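You operate a simulated robot arm through the tools that you are given. There is no shell and no other tool. Be economical: measure what you need, move in short steps, check, and stop when the job is done.

Carry out the task below with a simulated robot arm. There is one attempt and no reset: what you move stays moved.

TASK
Zero the gauge on the red setting ring, then lift it off again.
Fine: first the 20 mm ring off the post into the pocket marked RING; setting ring down on the collar, gauge arm in, one push of ZERO; arm out, setting ring on the bench; the collar stays locked, tray and other ring stay put.
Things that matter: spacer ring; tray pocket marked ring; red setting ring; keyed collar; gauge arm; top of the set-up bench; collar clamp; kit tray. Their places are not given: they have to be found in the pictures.

It is judged by the outcome, as a careful person would: the job done as asked, and still so three seconds after it is handed in. It fails if anything else is knocked over, pushed out of place, dropped, spilled or broken.

THE ROBOT
A 6-joint arm with a two-finger parallel gripper, fixed in place. Base frame: the origin is at the foot of the arm, x ahead of it, y to its left, z up; the work surface is at about z = 0.8. Lengths are in m, angles in rad, forces in N, time in s.
With the tool pointing down near the work surface it reaches from about 0.26 to 0.68 m from the base axis. Its first joint turns from -1.152 to 1.152 rad. Payload 2.9 kg.
Tool frame: the origin (TCP) lies between the finger pads and is the grasp point; the fingertips stand 0.03 m ahead of it; z points along the fingers, y is the line along which they close. The gripper opens to 0.11 m. The fingers are 0.02 m wide and 0.01 m thick; the gripper's body (0.048 by 0.112 m) begins 0.055 m behind the TCP.
Orientation is told as [roll, pitch, yaw] about the base's x, y, z axes, in that order, counted from this pose: with the fingers straight down and closing along the base's y, the tool's x points along the base's -x, its y along +y and its z along -z.

THE INTERFACE
- The arm moves only by the tool send_rows. Its argument "targets" is a list of rows, each an object of numbers (a shift or turn left out is 0, a gripper value left out holds the last): "tx", "ty", "tz": the shift along the tool's x, y, z in units of 40 mm (1.0 is 40 mm); "wx", "wy", "wz": the turn, a rotation vector about the tool's x, y, z in units of 5 degrees (1.0 is 5 degrees); "jaw": the gripper command, from -1 (shut) to 1 (fully open), values between in proportion. In form: [{"tx": .., "ty": .., "tz": .., "wx": .., "wy": .., "wz": .., "jaw": ..}, ...]. A call has 1 to 8 rows; each row shifts and turns the commanded pose from where the row before left it, along the tool's axes as they then stand. A call with a number of a shift or a turn outside -1 to 1 is refused whole. A row lasts 0.2 s, in which the tool goes at most 0.05 m and 0.15 rad; a call with a longer step from one row to the next is refused whole, and so is a gripper value outside its range. A pose out of reach is approached as far as the arm can. The call stops where the force on the tool passes 40 N (or 10 N more than at its start, if that is more) or the arm is blocked; 0.2 s more then pass. The fingers move at their own pace (about 0.108 m/s each) and stop on an object; they squeeze with about 32 N. The grip force told is the motor's: it shows also when the fingers shut on nothing. Time passes only in rows, and 0.2 s behind the last, so rows that do not move let the fingers close. It gives the time, the measured TCP pose, the force on the tool (base axes), the opening and the grip force at its end, in the units of the frame above (readings bear some noise).
- Cameras (640 x 400 px; columns grow to the right, rows downward): "scene" is fixed at [0.0755, 0.4326, 1.3856]; the picture's right is [-0.77, -0.64, 0.00], its down [-0.35, 0.41, -0.84] and it looks along [0.54, -0.65, -0.54] (base axes); focal length 288 px, centre (320, 200). "wrist" rides on the gripper at [-0.036, 0, -0.057] in the tool frame; the picture's right is [0.00, -1.00, 0.00], its down [0.97, 0.00, -0.24] and it looks along [0.24, 0.00, 0.97] (tool axes); focal length 218 px, centre (320, 200).
- snapshot(camera): a new picture of that camera. No time passes.
- locate(camera, pixels): there is no depth. For up to 12 entries [column, row, z] of the newest picture of that camera ("zoom" is the newest enlarged one), the place [x, y] in the base frame at which the ray of that pixel passes the height z, good to about 0.003 m. No time passes.
- close_up(camera, box): a new picture of the part [left, top, right, bottom] of that camera's present view, enlarged. No time passes.
- sign_off(): hands the job in; it is judged then, once.

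Work in short steps. Measure before you move; look again where a grasp or a placing could have gone wrong, and mend it. You have 80 turns and 54 pictures in all, the two below and enlarged ones among them. Open the gripper and draw the arm clear of the work before you hand the job in, unless the task says otherwise; then end with one line.

The tools are called after "Call:" as name(argument=value, ...) on one line, values as JSON. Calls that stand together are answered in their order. send_rows: Moves the arm, as the interface text tells. Its arguments: {"type":"object","properties":{"targets":{"type":"array","items":{"type":"object","properties":{"tx":{"type":"number"},"ty":{"type":"number"},"tz":{"type":"number"},"wx":{"type":"number"},"wy":{"type":"number"},"wz":{"type":"number"},"jaw":{"type":"number"}}}}},"required":["targets"]} The other tools are called the same way: snapshot (camera) takes a picture; locate (camera, pixels) gives the place at which the rays of pixels pass given heights; close_up (camera, box) takes an enlarged picture of a part of a camera's view; sign_off () hands the job in.

At the start:

```text
time_s: 0.0
tcp_pos: [0.3804, 0.0784, 1.2457]
tool_rot: [0.0, -0.002, -0.001]
contact_force: [-0.4, -0.2, 0.5]
grip_width: 0.1102
gripper_force: 0.1
```

scene: 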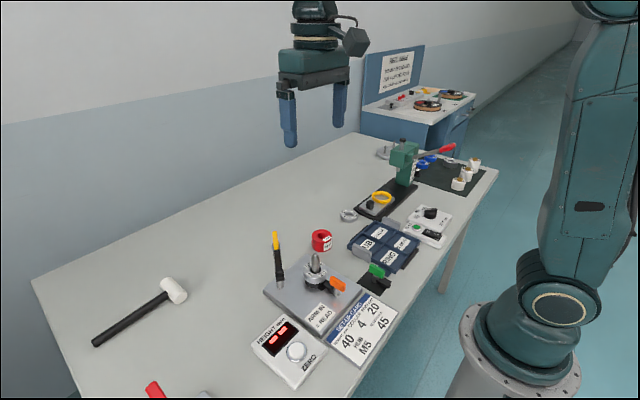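
wrist: 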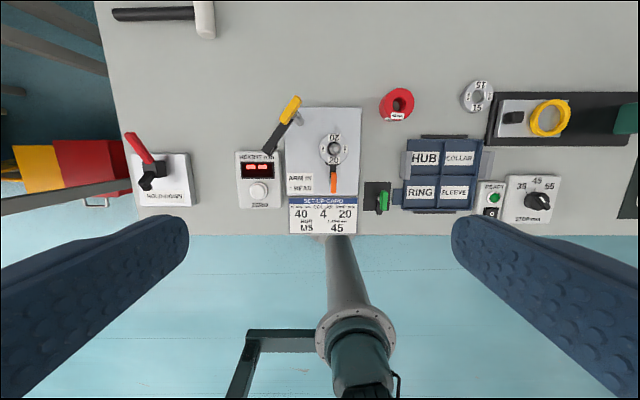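

I start by enlarging the work area in both views to identify the parts.

Call:
close_up(camera="scene", box=[240, 200, 440, 390])

Call:
close_up(camera="wrist", box=[220, 70, 500, 245])

```text
2.11 times, centred on (340, 295) of scene
```

zoom: 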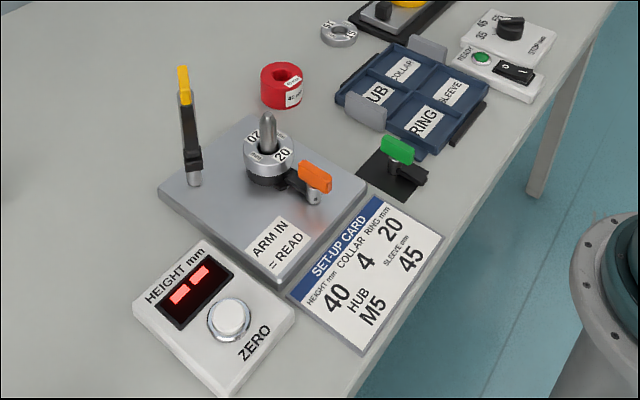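

```text
2.29 times, centred on (360, 158) of wrist
```

zoom: 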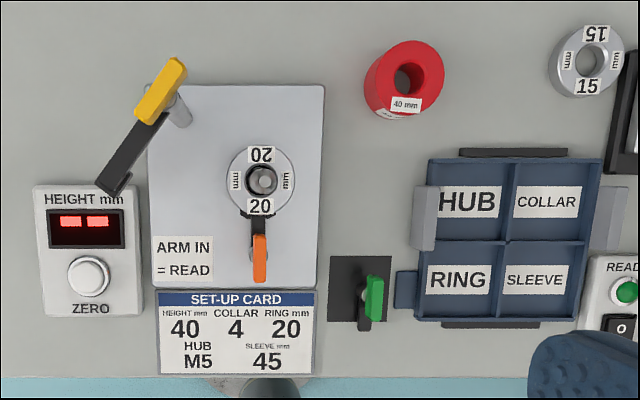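

The setting ring is at about (405,80) and the spacer ring (20) at (262,180) in the wrist zoom. I locate the key points at several assumed heights.

Call:
locate(camera="zoom", pixels=[[408, 76, 0.84], [408, 76, 0.8], [262, 180, 0.84], [262, 180, 0.87], [459, 279, 0.805], [180, 110, 0.85], [175, 70, 0.87], [117, 190, 0.87], [88, 276, 0.83], [260, 255, 0.84], [150, 84, 0.81], [322, 287, 0.81]])

Call:
close_up(camera="scene", box=[255, 220, 355, 310])

```text
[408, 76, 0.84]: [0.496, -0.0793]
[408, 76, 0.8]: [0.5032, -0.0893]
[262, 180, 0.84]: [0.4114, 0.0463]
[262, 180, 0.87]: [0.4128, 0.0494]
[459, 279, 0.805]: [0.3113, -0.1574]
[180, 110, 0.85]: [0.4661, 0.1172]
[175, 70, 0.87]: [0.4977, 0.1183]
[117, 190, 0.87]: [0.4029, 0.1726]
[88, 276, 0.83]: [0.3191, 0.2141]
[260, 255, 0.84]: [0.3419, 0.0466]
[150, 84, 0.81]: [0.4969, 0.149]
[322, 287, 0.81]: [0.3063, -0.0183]
```

```text
4.44 times, centred on (305, 265) of scene
```

zoom: 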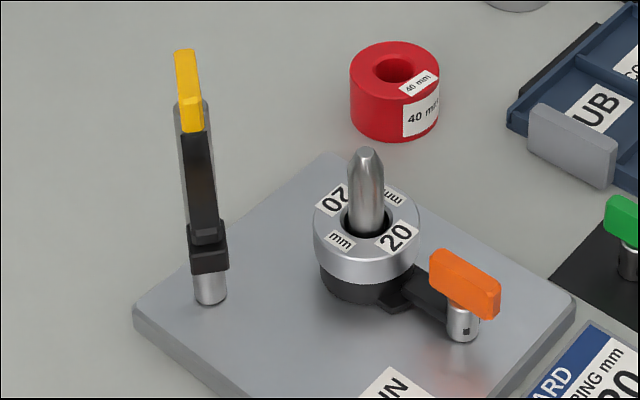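

I triangulate with the scene zoom: pin tip, spacer top, red ring top, gauge post and arm.

Call:
locate(camera="zoom", pixels=[[368, 153, 0.87], [368, 153, 0.9], [366, 220, 0.84], [366, 220, 0.86], [394, 70, 0.84], [394, 70, 0.86], [210, 300, 0.812], [188, 55, 0.9], [188, 55, 0.93], [208, 265, 0.9], [208, 265, 0.93], [465, 260, 0.85]])

```text
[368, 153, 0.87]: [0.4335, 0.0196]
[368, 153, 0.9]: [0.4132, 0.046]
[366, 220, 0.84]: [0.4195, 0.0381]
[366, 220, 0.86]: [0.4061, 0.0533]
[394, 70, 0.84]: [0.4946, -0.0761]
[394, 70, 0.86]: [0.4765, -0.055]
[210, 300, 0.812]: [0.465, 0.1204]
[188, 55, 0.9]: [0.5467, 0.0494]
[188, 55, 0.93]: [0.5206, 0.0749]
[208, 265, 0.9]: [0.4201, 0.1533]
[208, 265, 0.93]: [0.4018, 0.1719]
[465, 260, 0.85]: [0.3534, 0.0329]
```

Estimates: spindle at (0.413,0.047), tip z≈0.90, spacer top ≈0.85, and red ring at (0.495,-0.078), top 0.84. I move above the spindle for a closer look.

Call:
send_rows(targets=[{"tx": -0.136, "ty": -0.131, "tz": 0.815}, {"tx": -0.136, "ty": -0.131, "tz": 0.815}, {"tx": -0.136, "ty": -0.131, "tz": 0.815}, {"tx": -0.136, "ty": -0.131, "tz": 0.815}, {"tx": -0.136, "ty": -0.131, "tz": 0.815}, {"tx": -0.136, "ty": -0.131, "tz": 0.815}])

Call:
snapshot(camera="wrist")

Call:
close_up(camera="scene", box=[340, 200, 430, 280])

```text
time_s: 1.4
tcp_pos: [0.4115, 0.0474, 1.0501]
tool_rot: [-0.001, 0.002, -0.001]
contact_force: [0.3, -1.0, -0.3]
grip_width: 0.1099
gripper_force: 0.0
```

```text
48 pictures are left
```

wrist: 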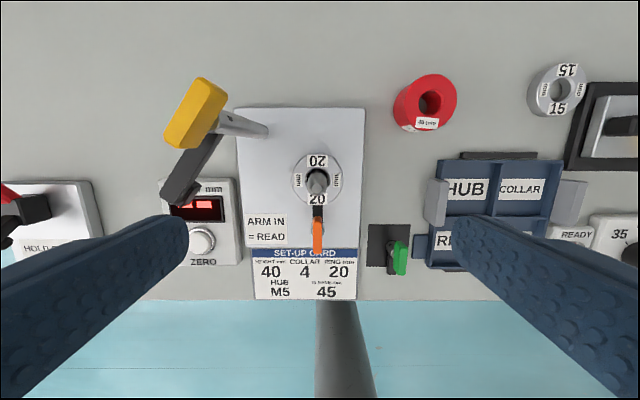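

```text
5.00 times, centred on (385, 240) of scene
```

zoom: 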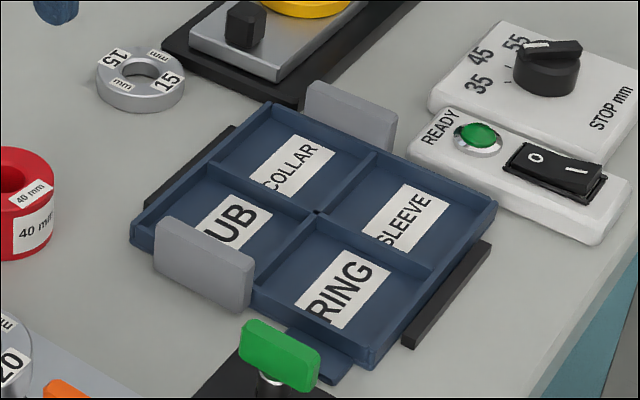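

The yellow block sits on top of the gauge post at about z 0.97, with the black arm pointing away. I measure the RING pocket corners and nearby obstacles in this zoom.

Call:
locate(camera="zoom", pixels=[[318, 215, 0.815], [436, 268, 0.815], [366, 352, 0.815], [256, 288, 0.815], [345, 287, 0.804], [280, 350, 0.85], [315, 365, 0.85], [245, 325, 0.85], [205, 255, 0.83], [240, 275, 0.84]])

Call:
locate(camera="wrist", pixels=[[400, 258, 0.85], [400, 258, 0.83], [318, 180, 0.85], [316, 180, 0.9], [429, 102, 0.84], [435, 203, 0.835], [201, 240, 0.83], [198, 113, 0.97], [175, 195, 0.91], [318, 237, 0.85]])

```text
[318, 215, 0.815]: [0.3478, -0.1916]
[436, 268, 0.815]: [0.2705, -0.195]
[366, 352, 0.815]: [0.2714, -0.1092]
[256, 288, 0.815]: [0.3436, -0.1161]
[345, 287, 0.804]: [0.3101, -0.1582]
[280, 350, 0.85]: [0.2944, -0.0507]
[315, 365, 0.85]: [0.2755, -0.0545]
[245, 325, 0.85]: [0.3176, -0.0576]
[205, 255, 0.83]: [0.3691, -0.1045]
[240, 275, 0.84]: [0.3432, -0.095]
```

```text
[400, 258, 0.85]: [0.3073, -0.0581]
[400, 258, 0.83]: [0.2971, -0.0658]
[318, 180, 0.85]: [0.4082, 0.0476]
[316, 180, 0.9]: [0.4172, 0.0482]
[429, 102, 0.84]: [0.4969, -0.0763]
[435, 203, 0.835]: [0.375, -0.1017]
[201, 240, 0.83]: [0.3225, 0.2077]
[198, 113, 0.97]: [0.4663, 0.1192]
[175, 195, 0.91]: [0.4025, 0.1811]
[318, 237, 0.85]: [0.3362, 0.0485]
```

Pocket centre is about (0.310,-0.155), and the green lever at y≈-0.056 clears it. I descend to just above the spacer with the jaws at about 85 mm.

Call:
send_rows(targets=[{"tx": -0.06, "tz": 0.9, "jaw": 0.55}, {"tz": 0.9}, {"tz": 0.95}, {"tz": 0.95}])

Call:
snapshot(camera="wrist")

Call:
close_up(camera="scene", box=[265, 210, 365, 310])

```text
time_s: 2.4
tcp_pos: [0.4163, 0.0462, 0.9032]
tool_rot: [0.0, 0.0, -0.002]
contact_force: [-0.4, 0.9, 0.0]
grip_width: 0.0853
gripper_force: 0.1
```

```text
46 pictures are left
```

wrist: 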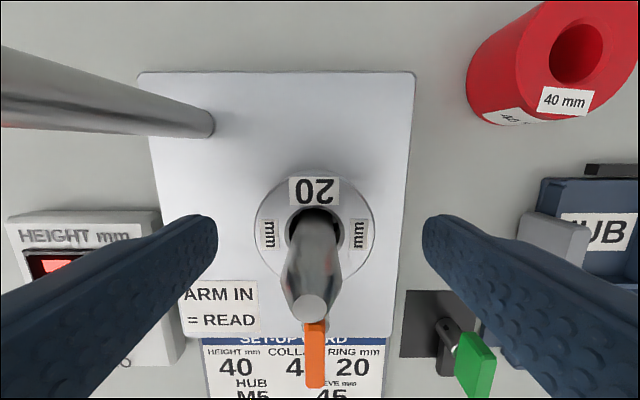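

```text
4.00 times, centred on (315, 260) of scene
```

zoom: 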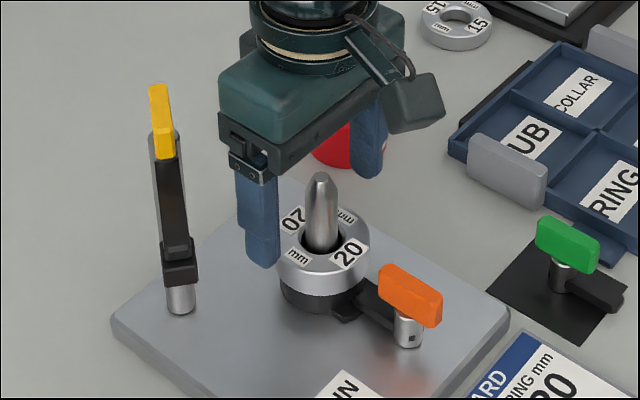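

The jaws straddle the ring. I get the ring's centre and top from this picture, using rim points (255,232), (375,232), (315,172) and (315,283).

Call:
locate(camera="wrist", pixels=[[255, 228, 0.85], [376, 228, 0.85], [315, 171, 0.85], [309, 308, 0.9], [319, 338, 0.84], [210, 125, 0.81], [150, 75, 0.812], [414, 75, 0.812], [396, 340, 0.812], [574, 52, 0.84]])

```text
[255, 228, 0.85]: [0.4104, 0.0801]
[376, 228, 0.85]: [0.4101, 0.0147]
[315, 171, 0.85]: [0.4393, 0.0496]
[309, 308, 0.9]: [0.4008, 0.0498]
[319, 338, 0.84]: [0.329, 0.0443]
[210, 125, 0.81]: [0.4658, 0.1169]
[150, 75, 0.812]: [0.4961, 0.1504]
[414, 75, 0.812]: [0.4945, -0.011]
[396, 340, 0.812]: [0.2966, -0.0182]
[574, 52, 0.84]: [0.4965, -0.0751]
```

Ring centre is about (0.410,0.048), OD about 65 mm. I descend so the fingertips overlap the top ~8–10 mm, then close.

Call:
send_rows(targets=[{"tx": 0.15, "ty": 0.04, "tz": 0.4}, {"tz": 0.4}, {"jaw": -0.2}, {}, {}])

Call:
close_up(camera="scene", box=[265, 210, 365, 310])

```text
time_s: 3.6
tcp_pos: [0.4103, 0.0477, 0.8682]
tool_rot: [0.001, -0.001, 0.0]
contact_force: [0.1, -0.5, 0.1]
grip_width: 0.0589
gripper_force: 31.6
```

```text
4.00 times, centred on (315, 260) of scene
```

zoom: 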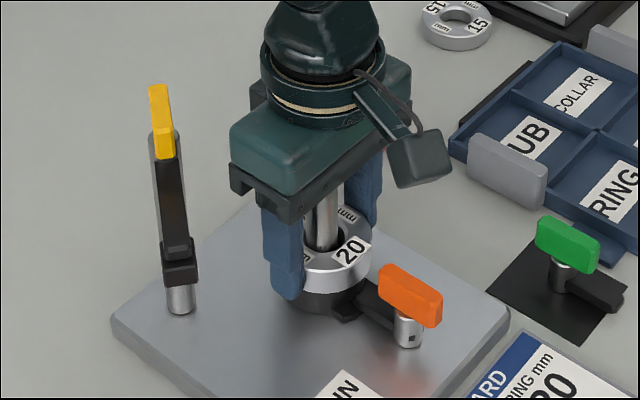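

Width 59 mm means the ring top is higher than I thought (~0.858), so the fingers overlap nearly the full height. I re-grip about 10 mm higher so the fingertips clear the tray walls, then lift in steps.

Call:
send_rows(targets=[{"jaw": 0.25}, {"tz": -0.27}, {"jaw": -0.2}, {}, {}])

Call:
close_up(camera="scene", box=[290, 230, 350, 300])

```text
time_s: 4.8
tcp_pos: [0.4083, 0.0488, 0.8802]
tool_rot: [0.0, 0.001, 0.001]
contact_force: [0.4, 0.5, -1.5]
grip_width: 0.0587
gripper_force: 31.6
```

```text
5.71 times, centred on (320, 265) of scene
```

zoom: 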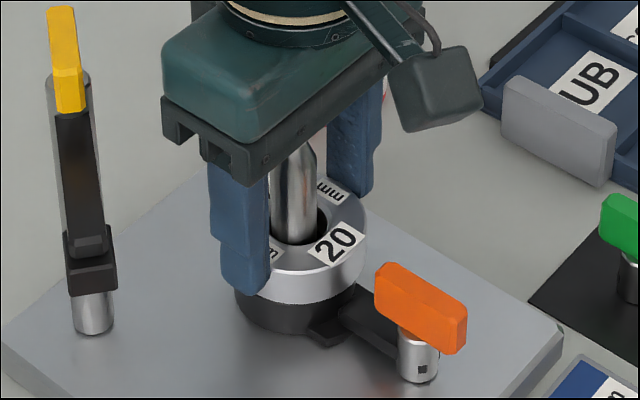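

The fingertips now overlap about half the ring's height. I lift straight up 0.11 m.

Call:
send_rows(targets=[{"tz": -0.3}, {"tz": -0.5}, {"tz": -0.65}, {"tz": -0.65}, {"tz": -0.65}])

Call:
close_up(camera="scene", box=[265, 190, 365, 310])

```text
time_s: 6.0
tcp_pos: [0.409, 0.0494, 0.9902]
tool_rot: [0.001, 0.0, 0.001]
contact_force: [-0.4, -0.3, -1.0]
grip_width: 0.0589
gripper_force: 32.1
```

```text
3.33 times, centred on (315, 250) of scene
```

zoom: 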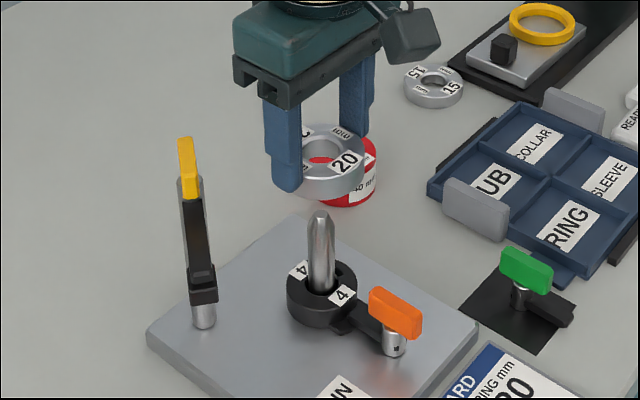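

The ring is off and held. I carry it over the RING pocket.

Call:
send_rows(targets=[{"tx": 0.4125, "ty": -0.85}, {"tx": 0.4125, "ty": -0.85}, {"tx": 0.4125, "ty": -0.85}, {"tx": 0.4125, "ty": -0.85}, {"tx": 0.4125, "ty": -0.85}, {"tx": 0.4125, "ty": -0.85}, {}])

Call:
snapshot(camera="wrist")

Call:
close_up(camera="scene", box=[340, 180, 440, 280])

```text
time_s: 7.6
tcp_pos: [0.3092, -0.1538, 0.9909]
tool_rot: [0.0, -0.001, 0.0]
contact_force: [0.5, -0.6, -0.9]
grip_width: 0.0589
gripper_force: 31.9
```

```text
41 pictures are left
```

wrist: 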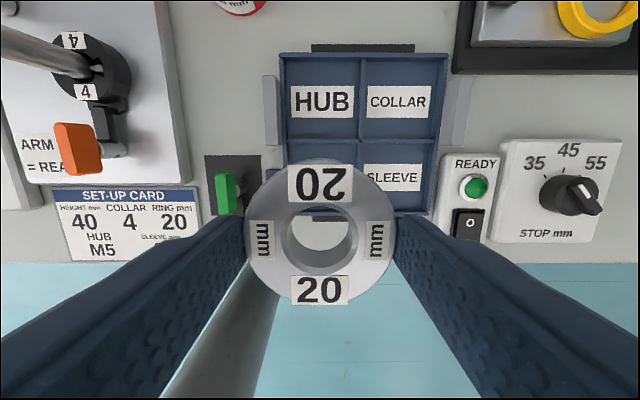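

```text
4.00 times, centred on (390, 230) of scene
```

zoom: 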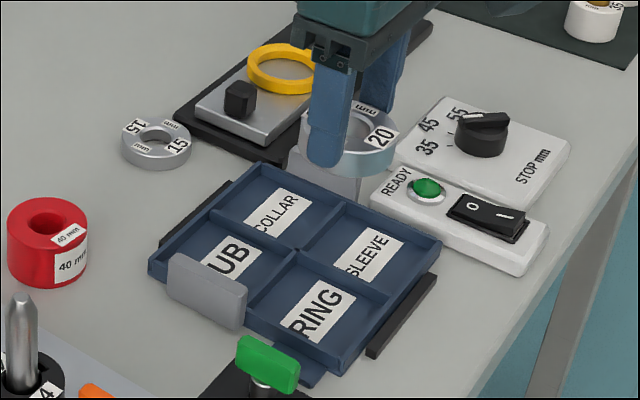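

Ring is held level. I check the tray's grid position in this wrist picture: divider crossing (359,140), left edge (281,200), lower right (436,212), and the HUB/RING corner (287,140).

Call:
locate(camera="wrist", pixels=[[359, 140, 0.815], [282, 140, 0.815], [440, 140, 0.815], [436, 213, 0.815], [282, 56, 0.815], [446, 56, 0.815], [224, 190, 0.85]])

Call:
locate(camera="zoom", pixels=[[297, 250, 0.815], [345, 360, 0.815], [441, 240, 0.815], [253, 165, 0.815], [150, 263, 0.815], [345, 372, 0.8]])

```text
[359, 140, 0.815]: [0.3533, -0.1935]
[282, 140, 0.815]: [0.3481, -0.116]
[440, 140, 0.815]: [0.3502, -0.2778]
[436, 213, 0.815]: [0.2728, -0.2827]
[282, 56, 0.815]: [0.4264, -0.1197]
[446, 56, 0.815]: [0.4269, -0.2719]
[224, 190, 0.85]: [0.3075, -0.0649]
```

```text
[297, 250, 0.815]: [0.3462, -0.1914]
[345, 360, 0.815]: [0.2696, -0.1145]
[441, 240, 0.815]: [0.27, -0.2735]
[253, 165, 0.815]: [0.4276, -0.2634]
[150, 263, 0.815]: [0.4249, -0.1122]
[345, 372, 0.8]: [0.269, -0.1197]
```

The pocket centre is confirmed at (0.310,-0.155). I descend to about 12 mm above expected seating.

Call:
send_rows(targets=[{"tx": -0.02, "ty": -0.03, "tz": 0.8}, {"tz": 0.8}, {"tz": 0.8}, {"tz": 0.5}, {"tz": 0.3}, {}])

Call:
close_up(camera="scene", box=[355, 200, 425, 280])

```text
time_s: 9.0
tcp_pos: [0.308, -0.1555, 0.8628]
tool_rot: [-0.001, 0.0, 0.001]
contact_force: [-0.2, 0.3, -1.1]
grip_width: 0.0588
gripper_force: 31.9
```

```text
5.00 times, centred on (390, 240) of scene
```

zoom: 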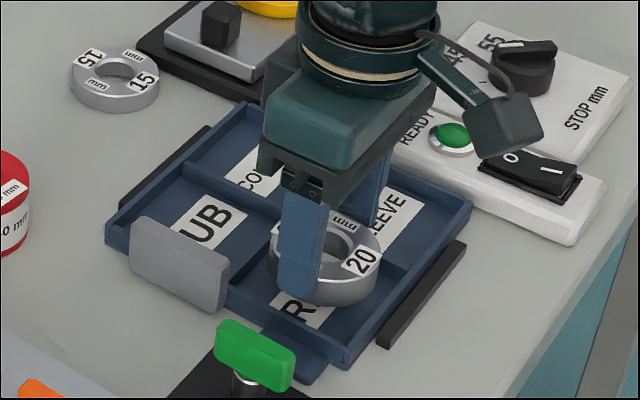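

Aligned over the pocket and still above the floor. I lower in 2 mm rows.

Call:
send_rows(targets=[{"tz": 0.06}, {"tz": 0.06}, {"tz": 0.06}, {"tz": 0.06}])

Call:
close_up(camera="scene", box=[365, 220, 425, 280])

```text
time_s: 10.0
tcp_pos: [0.3093, -0.1572, 0.8528]
tool_rot: [-0.002, 0.0, 0.0]
contact_force: [-0.8, 0.3, -1.1]
grip_width: 0.059
gripper_force: 32.1
```

```text
6.67 times, centred on (395, 250) of scene
```

zoom: 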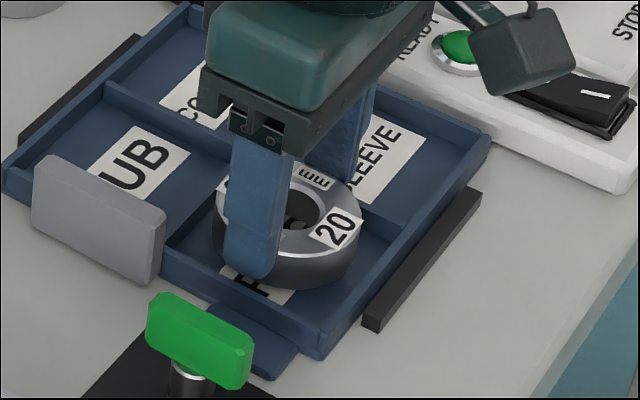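

No contact yet, so I continue with finer rows.

Call:
send_rows(targets=[{"tz": 0.04}, {"tz": 0.04}, {"tz": 0.04}])

```text
time_s: 10.8
tcp_pos: [0.3105, -0.1565, 0.8477]
tool_rot: [-0.001, 0.0, 0.001]
contact_force: [0.2, 0.3, -0.2]
grip_width: 0.0588
gripper_force: 32.1
```

Call:
send_rows(targets=[{"tz": 0.04}, {"tz": 0.04}])

Call:
close_up(camera="scene", box=[365, 220, 425, 280])

```text
time_s: 11.4
tcp_pos: [0.3106, -0.1563, 0.8452]
tool_rot: [0.0, 0.0, 0.003]
contact_force: [-6.1, 7.9, 30.8]
grip_width: 0.0586
gripper_force: 31.9
```

```text
6.67 times, centred on (395, 250) of scene
```

zoom: 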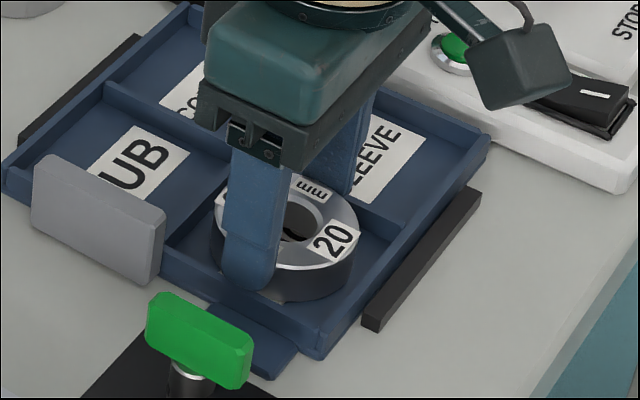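

Contact at 31 N, so it is seated (or within a millimetre). I relieve slightly, open the jaws only a few mm, then rise.

Call:
send_rows(targets=[{"tz": -0.03}, {"jaw": 0.13}, {}, {"tz": -0.2}, {"tz": -0.5, "jaw": 0.3}, {"tz": -0.9}, {"tz": -0.9}, {"tz": -0.9}])

Call:
close_up(camera="scene", box=[355, 200, 435, 280])

Call:
snapshot(camera="wrist")

```text
time_s: 13.2
tcp_pos: [0.3088, -0.1556, 0.9802]
tool_rot: [0.0, -0.001, 0.0]
contact_force: [0.1, 0.4, 0.0]
grip_width: 0.0715
gripper_force: 0.1
```

```text
5.00 times, centred on (395, 240) of scene
```

zoom: 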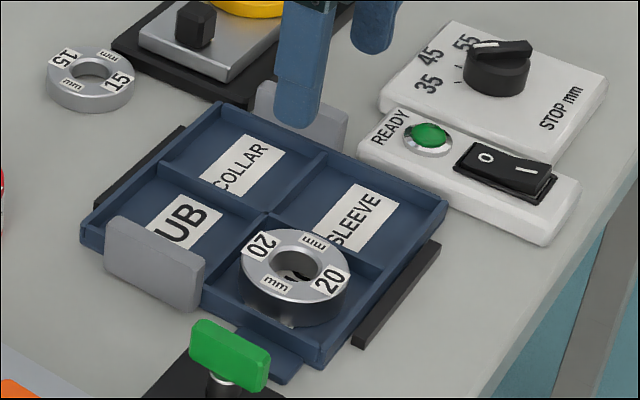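

```text
35 pictures are left
```

wrist: 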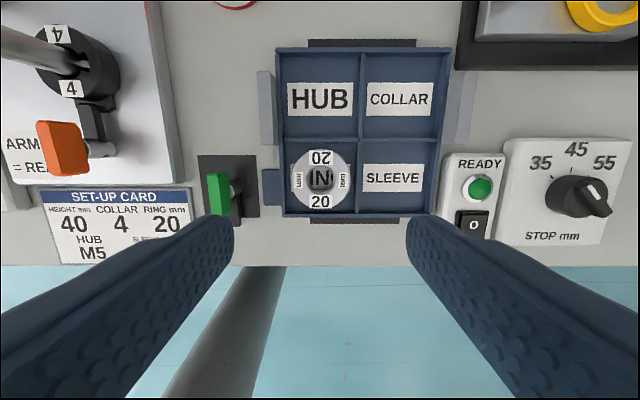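

The spacer sits flat inside the RING pocket. Next I move over the red ring with wider jaws and look.

Call:
send_rows(targets=[{"tx": -0.78, "ty": 0.33, "jaw": 0.55}, {"tx": -0.78, "ty": 0.33}, {"tx": -0.78, "ty": 0.33}, {"tx": -0.78, "ty": 0.33}, {"tx": -0.78, "ty": 0.33}, {"tx": -0.78, "ty": 0.34}, {"tz": 0.6}, {"tz": 0.5}])

Call:
snapshot(camera="wrist")

```text
time_s: 15.0
tcp_pos: [0.498, -0.0741, 0.9387]
tool_rot: [0.002, 0.0, -0.001]
contact_force: [0.1, 0.2, -0.4]
grip_width: 0.0853
gripper_force: 0.0
```

```text
34 pictures are left
```

wrist: 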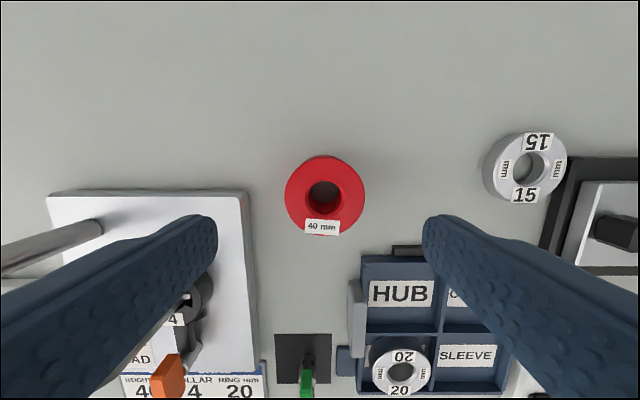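

The red ring's top centre is at (325,193) and its bore is plain. I locate it.

Call:
locate(camera="wrist", pixels=[[325, 193, 0.84], [325, 155, 0.84], [325, 233, 0.84], [285, 193, 0.84], [365, 193, 0.84]])

Call:
close_up(camera="scene", box=[270, 210, 370, 310])

```text
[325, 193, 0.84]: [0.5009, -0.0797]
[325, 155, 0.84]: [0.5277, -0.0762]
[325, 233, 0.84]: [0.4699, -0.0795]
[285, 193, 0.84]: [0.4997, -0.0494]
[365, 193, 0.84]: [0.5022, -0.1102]
```

```text
4.00 times, centred on (320, 260) of scene
```

zoom: 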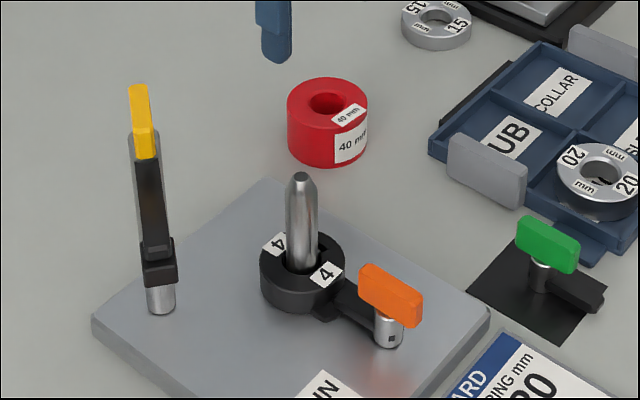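

Ring centre (0.499,-0.079), OD about 60. I descend to TCP z≈0.848 and close.

Call:
send_rows(targets=[{"tx": -0.03, "ty": -0.11, "tz": 0.7}, {"tz": 0.7}, {"tz": 0.5}, {"tz": 0.37}, {"jaw": -0.2}, {}, {}])

Call:
close_up(camera="scene", box=[280, 200, 360, 280])

```text
time_s: 16.6
tcp_pos: [0.4976, -0.0811, 0.8474]
tool_rot: [0.0, 0.0, 0.001]
contact_force: [-0.8, -0.4, -0.1]
grip_width: 0.0585
gripper_force: 32.1
```

```text
5.00 times, centred on (320, 240) of scene
```

zoom: 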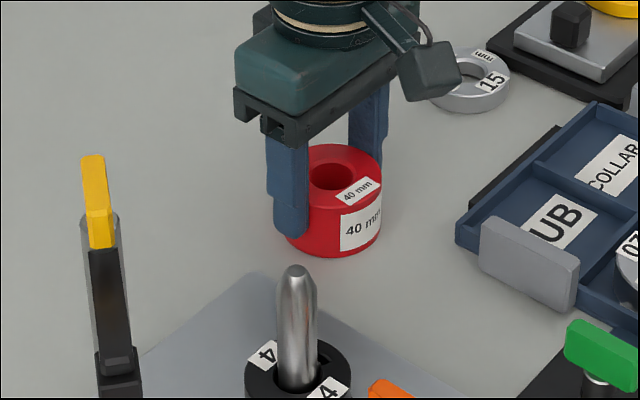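

Gripped (58.5 mm). I lift to z≈0.98, then take a wrist view to see the bore centre relative to the TCP.

Call:
send_rows(targets=[{"tz": -0.3}, {"tz": -0.6}, {"tz": -0.8}, {"tz": -0.8}, {"tz": -0.75}, {}])

Call:
snapshot(camera="wrist")

```text
time_s: 18.0
tcp_pos: [0.4983, -0.0844, 0.9789]
tool_rot: [0.0, 0.001, 0.0]
contact_force: [-0.6, 0.5, -1.6]
grip_width: 0.0586
gripper_force: 31.9
```

```text
31 pictures are left
```

wrist: 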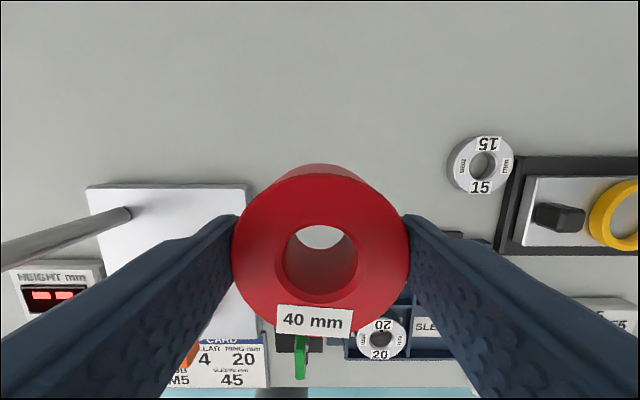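

The bore (25 mm) is centred on the TCP within 1 mm. I move over the spindle at (0.410,0.0485).

Call:
send_rows(targets=[{"tx": 0.438, "ty": 0.66}, {"tx": 0.438, "ty": 0.66}, {"tx": 0.438, "ty": 0.66}, {"tx": 0.438, "ty": 0.66}, {"tx": 0.438, "ty": 0.66}, {}, {}])

Call:
snapshot(camera="wrist")

Call:
close_up(camera="scene", box=[270, 200, 370, 300])

```text
time_s: 19.6
tcp_pos: [0.4105, 0.0515, 0.9787]
tool_rot: [0.0, -0.001, 0.0]
contact_force: [0.4, 0.5, -0.9]
grip_width: 0.0583
gripper_force: 32.3
```

```text
30 pictures are left
```

wrist: 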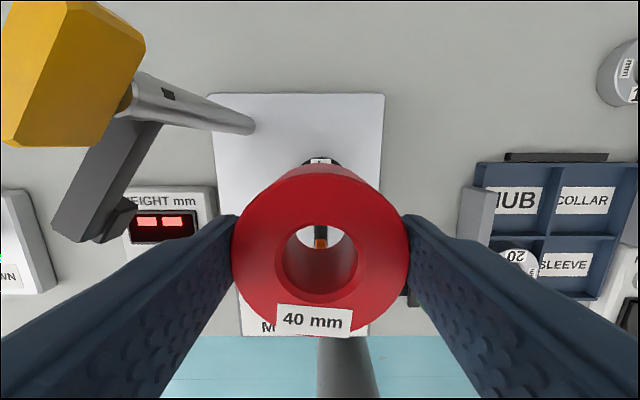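

```text
4.00 times, centred on (320, 250) of scene
```

zoom: 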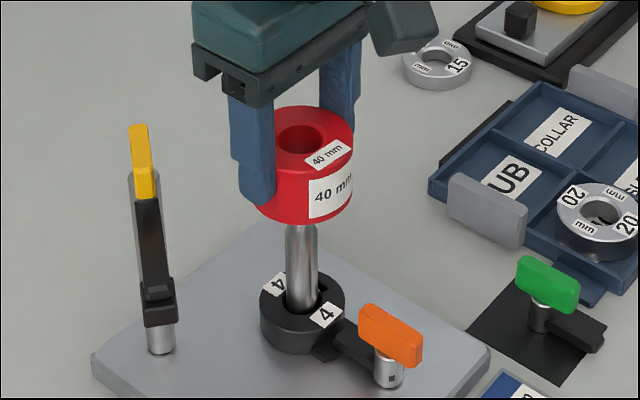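

The ring looks concentric with the spindle in both views (scene: both axes at column ~301). I lower with guarded steps.

Call:
send_rows(targets=[{"tz": 0.25}, {"tz": 0.25}, {"tz": 0.2}, {"tz": 0.2}, {"tz": 0.2}])

Call:
close_up(camera="scene", box=[280, 220, 350, 300])

```text
time_s: 20.8
tcp_pos: [0.4106, 0.0499, 0.9325]
tool_rot: [-0.001, 0.002, 0.0]
contact_force: [0.1, 0.0, -1.5]
grip_width: 0.0583
gripper_force: 32.1
```

```text
5.00 times, centred on (315, 260) of scene
```

zoom: 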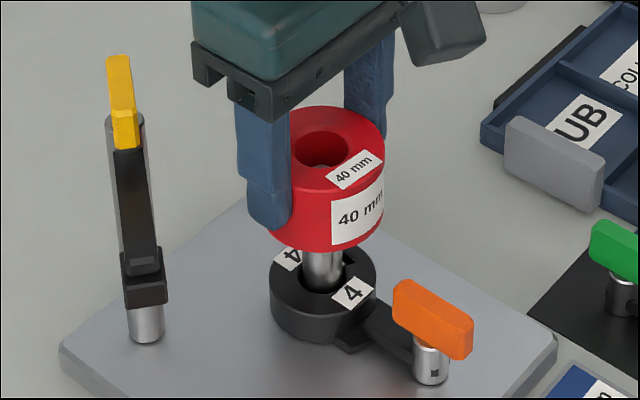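

The spindle is inside the bore without contact, so I keep lowering.

Call:
send_rows(targets=[{"tz": 0.2}, {"tz": 0.2}, {"tz": 0.2}, {"tz": 0.2}, {"tz": 0.1}])

Call:
close_up(camera="scene", box=[280, 220, 350, 300])

```text
time_s: 22.0
tcp_pos: [0.4122, 0.0499, 0.8977]
tool_rot: [0.0, 0.001, -0.002]
contact_force: [-0.5, 0.4, -1.1]
grip_width: 0.0585
gripper_force: 31.8
```

```text
5.00 times, centred on (315, 260) of scene
```

zoom: 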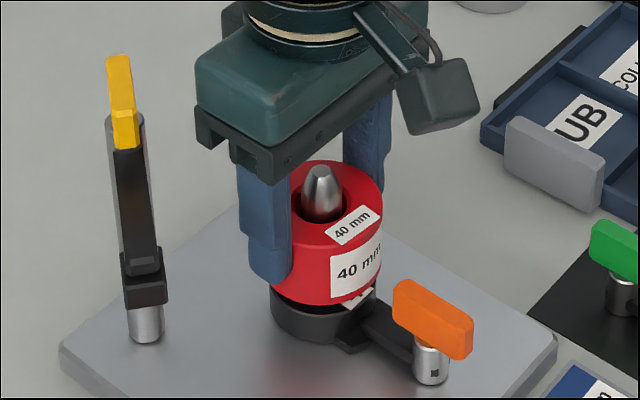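

A few more millimetres to go; fine steps until contact.

Call:
send_rows(targets=[{"tz": 0.1}, {"tz": 0.05}, {"tz": 0.05}, {"tz": 0.05}])

```text
time_s: 23.0
tcp_pos: [0.4116, 0.0502, 0.8882]
tool_rot: [0.0, 0.001, 0.0]
contact_force: [-0.7, 0.2, -0.9]
grip_width: 0.0584
gripper_force: 31.1
```

Call:
send_rows(targets=[{"tz": 0.035}, {"tz": 0.035}, {"tz": 0.035}])

Call:
close_up(camera="scene", box=[280, 230, 350, 300])

```text
time_s: 23.8
tcp_pos: [0.4126, 0.051, 0.8845]
tool_rot: [0.001, -0.007, -0.002]
contact_force: [-4.9, 0.6, 37.7]
grip_width: 0.0586
gripper_force: 32.5
```

```text
5.71 times, centred on (315, 265) of scene
```

zoom: 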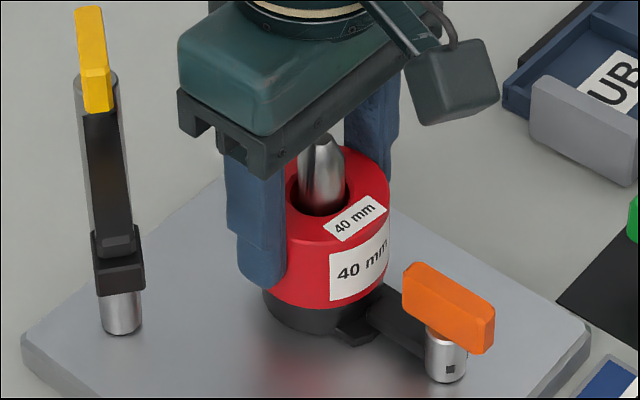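

Seated with 38 N contact at TCP z 0.8845. I relieve, release, and rise straight up well clear.

Call:
send_rows(targets=[{"tz": -0.03}, {"jaw": 0.4}, {}, {"tz": -0.6}, {"tz": -0.9}, {"tz": -0.9}, {"tz": -0.9}, {"tz": -0.9}])

Call:
snapshot(camera="wrist")

Call:
close_up(camera="scene", box=[260, 220, 350, 310])

```text
time_s: 25.6
tcp_pos: [0.4104, 0.0485, 1.0533]
tool_rot: [0.002, -0.001, 0.0]
contact_force: [0.2, -0.2, 0.7]
grip_width: 0.0769
gripper_force: 0.0
```

```text
25 pictures are left
```

wrist: 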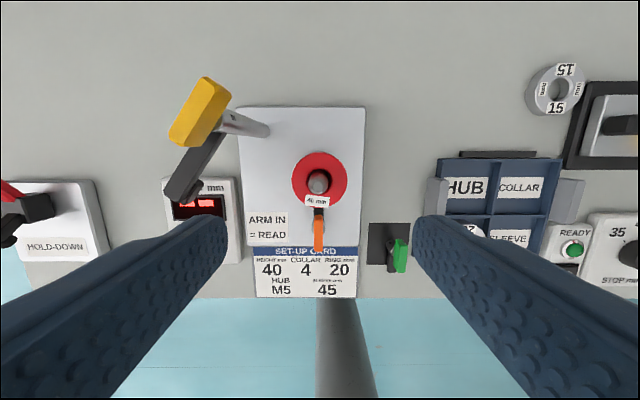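

```text
4.44 times, centred on (305, 265) of scene
```

zoom: 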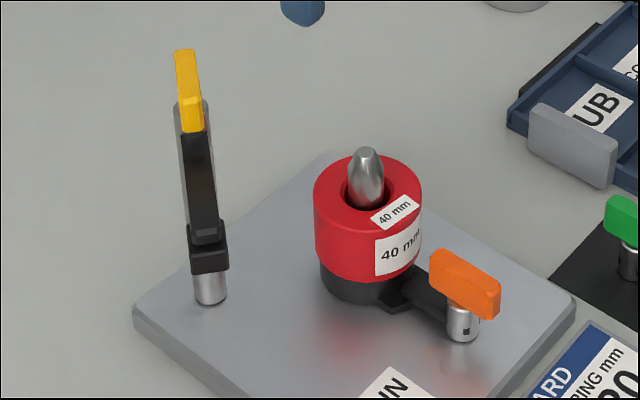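

The setting ring is on the collar. I move over the gauge post (~(0.466,0.119)) to inspect the yellow handle.

Call:
send_rows(targets=[{"tx": -0.46, "ty": 0.58, "tz": -0.3, "jaw": 1}, {"tx": -0.46, "ty": 0.58, "tz": -0.3}, {"tx": -0.47, "ty": 0.6}, {}])

Call:
snapshot(camera="wrist")

```text
time_s: 26.6
tcp_pos: [0.4657, 0.1211, 1.0754]
tool_rot: [0.001, -0.001, 0.001]
contact_force: [-0.2, -0.8, 0.9]
grip_width: 0.1104
gripper_force: 0.1
```

```text
23 pictures are left
```

wrist: 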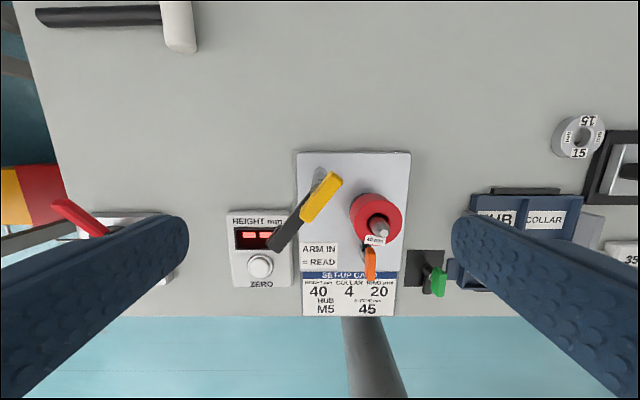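

The yellow bar sits over the post at about (0.465,0.1195), z≈0.97. I zoom to get its axis exactly.

Call:
close_up(camera="wrist", box=[255, 150, 415, 270])

```text
3.33 times, centred on (335, 210) of wrist
```

zoom: 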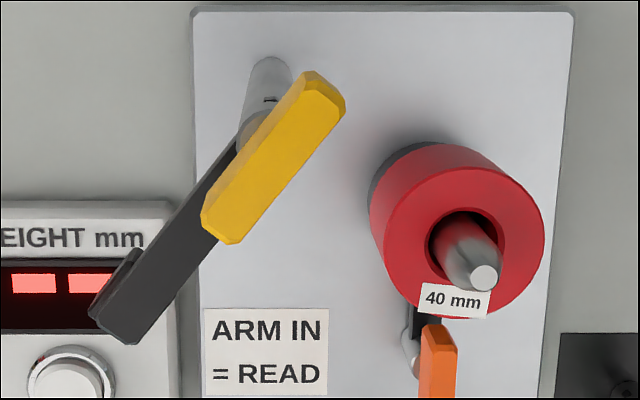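

Call:
locate(camera="zoom", pixels=[[325, 88, 0.985], [228, 232, 0.985], [325, 88, 0.97], [228, 232, 0.97], [310, 75, 0.985], [345, 105, 0.985], [237, 142, 0.95], [217, 240, 0.95], [92, 308, 0.95], [115, 343, 0.95], [268, 62, 0.812], [270, 130, 0.95]])

```text
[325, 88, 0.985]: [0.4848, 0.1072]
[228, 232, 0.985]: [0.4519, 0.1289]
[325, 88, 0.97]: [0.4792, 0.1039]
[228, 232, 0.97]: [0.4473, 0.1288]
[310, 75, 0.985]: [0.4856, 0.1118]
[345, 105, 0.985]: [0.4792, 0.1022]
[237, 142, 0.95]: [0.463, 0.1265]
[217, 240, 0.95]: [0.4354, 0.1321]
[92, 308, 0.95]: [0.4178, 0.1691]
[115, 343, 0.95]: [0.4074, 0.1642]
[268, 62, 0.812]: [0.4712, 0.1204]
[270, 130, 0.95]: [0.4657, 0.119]
```

Handle axis is about 143° and centre about (0.467,0.1185). I turn the tool by -37° yaw at this height with the jaws narrowed to ~50 mm, then check.

Call:
send_rows(targets=[{"wz": 0.925, "jaw": -0.1}, {"wz": 0.925}, {"wz": 0.925}, {"wz": 0.925}, {"wz": 0.925}, {"wz": 0.925}, {"wz": 0.925}, {"wz": 0.925}])

Call:
snapshot(camera="wrist")

```text
time_s: 28.4
tcp_pos: [0.4666, 0.1198, 1.0757]
tool_rot: [0.0, 0.001, -0.646]
contact_force: [-0.6, -0.1, -0.6]
grip_width: 0.0494
gripper_force: 0.1
```

```text
21 pictures are left
```

wrist: 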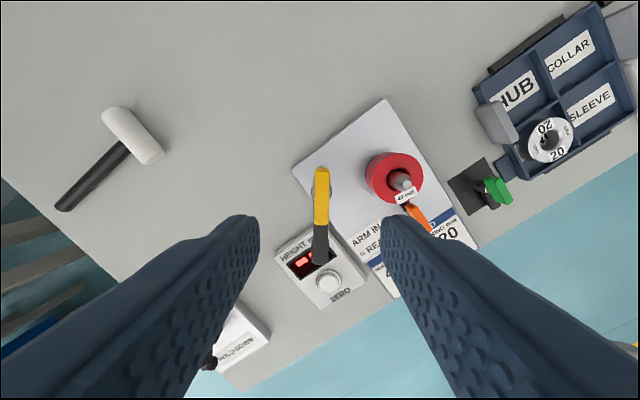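

The bar is now aligned with the tool (column ~321, vertical). I descend to z≈1.0 and look from the side.

Call:
send_rows(targets=[{"tz": 0.7}, {"tz": 0.7}, {"tz": 0.45}])

Call:
close_up(camera="scene", box=[240, 190, 340, 300])

Call:
close_up(camera="wrist", box=[220, 130, 420, 330])

```text
time_s: 29.2
tcp_pos: [0.4643, 0.12, 1.0012]
tool_rot: [0.0, 0.0, -0.644]
contact_force: [0.6, 0.2, 0.5]
grip_width: 0.0498
gripper_force: 0.0
```

```text
3.64 times, centred on (290, 245) of scene
```

zoom: 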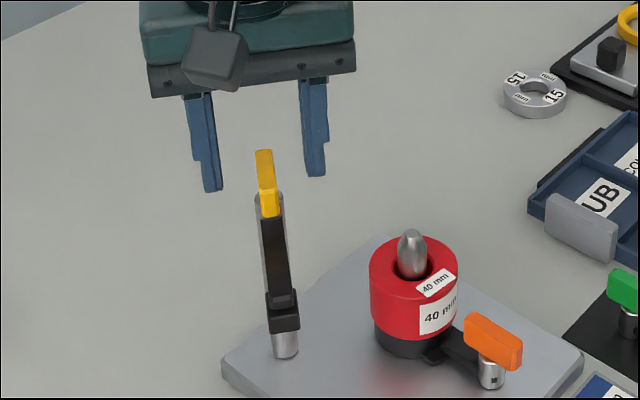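

```text
2.00 times, centred on (320, 230) of wrist
```

zoom: 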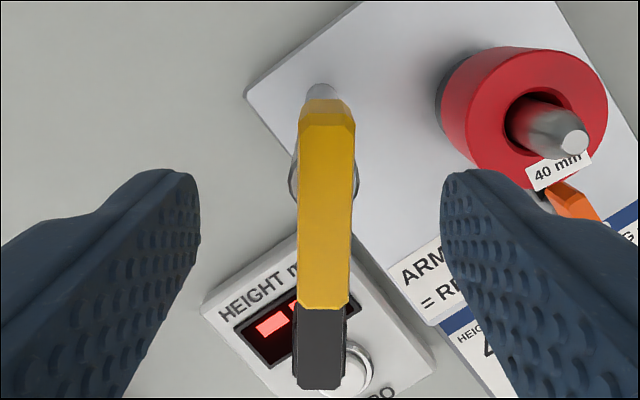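

The fingers straddle the bar symmetrically. I lower 10 mm and close on it.

Call:
send_rows(targets=[{"tz": 0.25}, {"jaw": -1}, {}, {}])

Call:
close_up(camera="scene", box=[250, 190, 330, 290])

```text
time_s: 30.2
tcp_pos: [0.4648, 0.1194, 0.9926]
tool_rot: [-0.001, 0.001, -0.646]
contact_force: [-7.6, -9.4, 2.6]
grip_width: 0.0112
gripper_force: 45.0
```

```text
4.00 times, centred on (290, 240) of scene
```

zoom: 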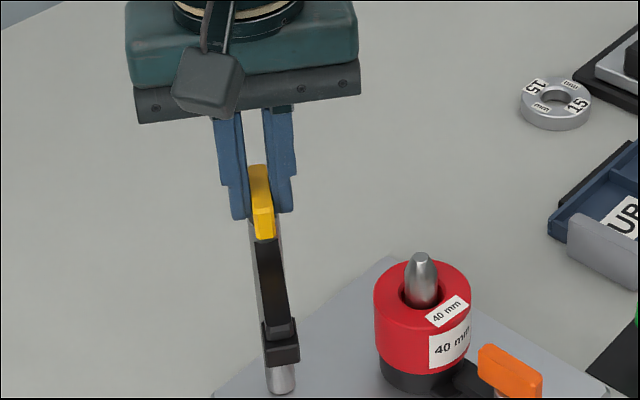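

Gripped (11 mm), with a slight 12 N side load. I shift 1 mm along −tool-y to relieve it and begin turning the handle inward.

Call:
send_rows(targets=[{"ty": -0.03}, {"wz": -0.7}, {"wz": -0.7}, {"wz": -0.7}])

```text
time_s: 31.2
tcp_pos: [0.4647, 0.1197, 0.9905]
tool_rot: [0.001, 0.002, -0.459]
contact_force: [-12.3, -5.6, 1.2]
grip_width: 0.0108
gripper_force: 44.6
```

It turns with a mild side load, so I correct about 1 mm toward the load and continue.

Call:
send_rows(targets=[{"tx": 0.03, "ty": -0.02}, {"wz": -0.7}, {"wz": -0.7}, {"wz": -0.7}, {"wz": -0.7}])

Call:
close_up(camera="scene", box=[240, 190, 360, 310])

```text
time_s: 32.4
tcp_pos: [0.4658, 0.1187, 0.9918]
tool_rot: [0.0, 0.002, -0.215]
contact_force: [3.8, 1.7, -17.4]
grip_width: 0.0108
gripper_force: 44.9
```

```text
3.33 times, centred on (300, 250) of scene
```

zoom: 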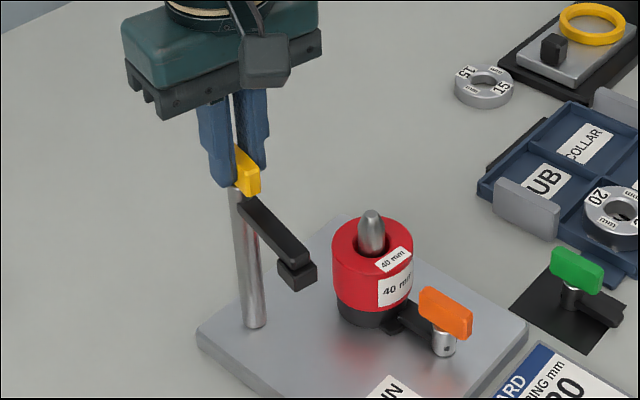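

The arm swings in freely. There is a small downward pull, so I lower 0.6 mm and continue turning.

Call:
send_rows(targets=[{"tz": 0.015}, {"wz": -0.75}, {"wz": -0.75}, {"wz": -0.75}, {"wz": -0.75}, {"wz": -0.75}])

```text
time_s: 33.8
tcp_pos: [0.4645, 0.1195, 0.9912]
tool_rot: [0.0, 0.0, 0.111]
contact_force: [5.9, 2.6, 1.6]
grip_width: 0.0111
gripper_force: 45.0
```

Call:
send_rows(targets=[{"wz": -0.75}, {"wz": -0.75}, {"wz": -0.75}, {"wz": -0.75}, {"wz": -0.75}])

Call:
close_up(camera="scene", box=[240, 210, 360, 370])

```text
time_s: 35.0
tcp_pos: [0.4652, 0.1201, 0.9921]
tool_rot: [0.0, -0.002, 0.439]
contact_force: [9.3, 5.3, -5.6]
grip_width: 0.0108
gripper_force: 44.8
```

```text
2.50 times, centred on (300, 290) of scene
```

zoom: 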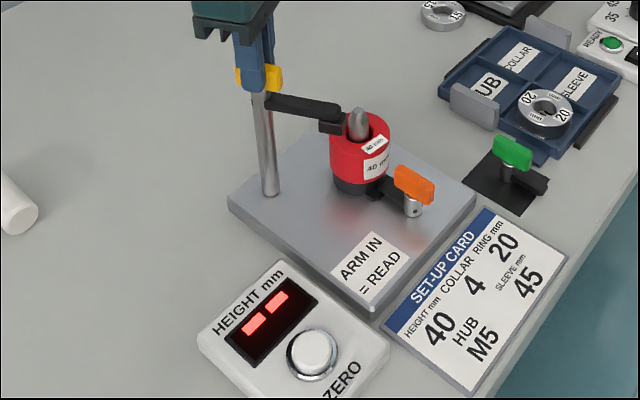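

The tip is approaching the ring. I continue in smaller increments.

Call:
send_rows(targets=[{"tx": 0.02, "wz": -0.6}, {"wz": -0.6}, {"wz": -0.6}, {"wz": -0.6}, {"wz": -0.6}, {"wz": -0.6}])

Call:
close_up(camera="scene", box=[240, 210, 360, 370])

```text
time_s: 36.4
tcp_pos: [0.4652, 0.1209, 0.9916]
tool_rot: [-0.003, -0.005, 0.755]
contact_force: [10.0, 10.8, 1.5]
grip_width: 0.0106
gripper_force: 44.9
```

```text
2.50 times, centred on (300, 290) of scene
```

zoom: 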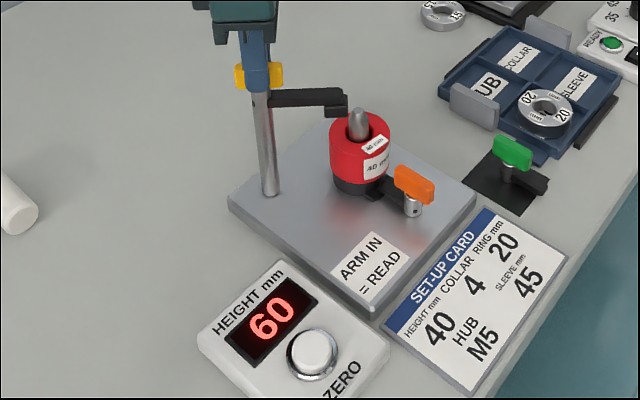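

The display now reads 60, so the arm is in and reading. I turn a little further to settle it well inside its read position.

Call:
send_rows(targets=[{"wz": -0.5}, {"wz": -0.5}])

Call:
close_up(camera="scene", box=[250, 220, 350, 370])

```text
time_s: 37.0
tcp_pos: [0.4653, 0.1206, 0.9913]
tool_rot: [-0.003, -0.002, 0.842]
contact_force: [14.2, 16.7, 4.0]
grip_width: 0.0106
gripper_force: 44.7
```

```text
2.67 times, centred on (300, 295) of scene
```

zoom: 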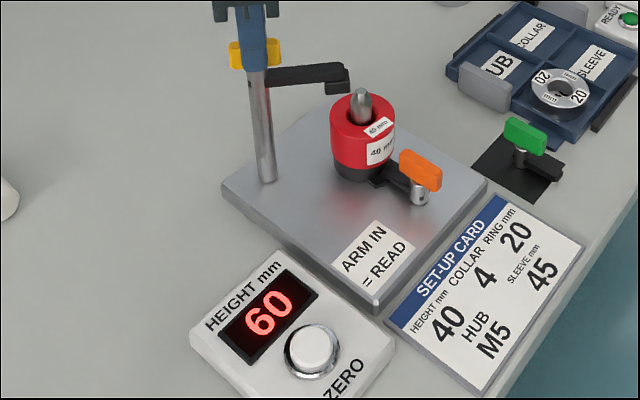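

Reading is steady at 60. I open the jaws, rise clear, then move toward the ZERO button.

Call:
send_rows(targets=[{"jaw": -0.3}, {}, {"tz": -0.4}, {"tz": -0.9}, {"tz": -0.9}, {"tz": -0.5, "jaw": -1}])

Call:
snapshot(camera="scene")

```text
time_s: 38.4
tcp_pos: [0.4667, 0.1196, 1.1001]
tool_rot: [0.0, -0.001, 0.839]
contact_force: [-0.1, 0.0, -0.3]
grip_width: 0.0001
gripper_force: 31.8
```

```text
13 pictures are left
```

scene: 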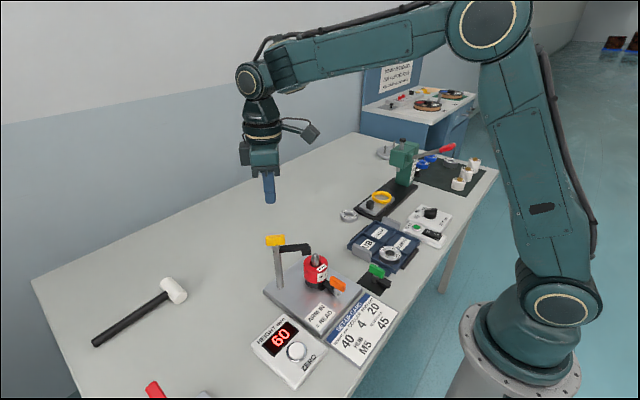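

I locate the ZERO button top (297,350) at a few heights.

Call:
locate(camera="scene", pixels=[[297, 350, 0.82], [297, 350, 0.83], [297, 350, 0.84]])

```text
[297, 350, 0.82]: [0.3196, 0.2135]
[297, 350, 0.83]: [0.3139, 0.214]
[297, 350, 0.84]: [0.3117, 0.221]
```

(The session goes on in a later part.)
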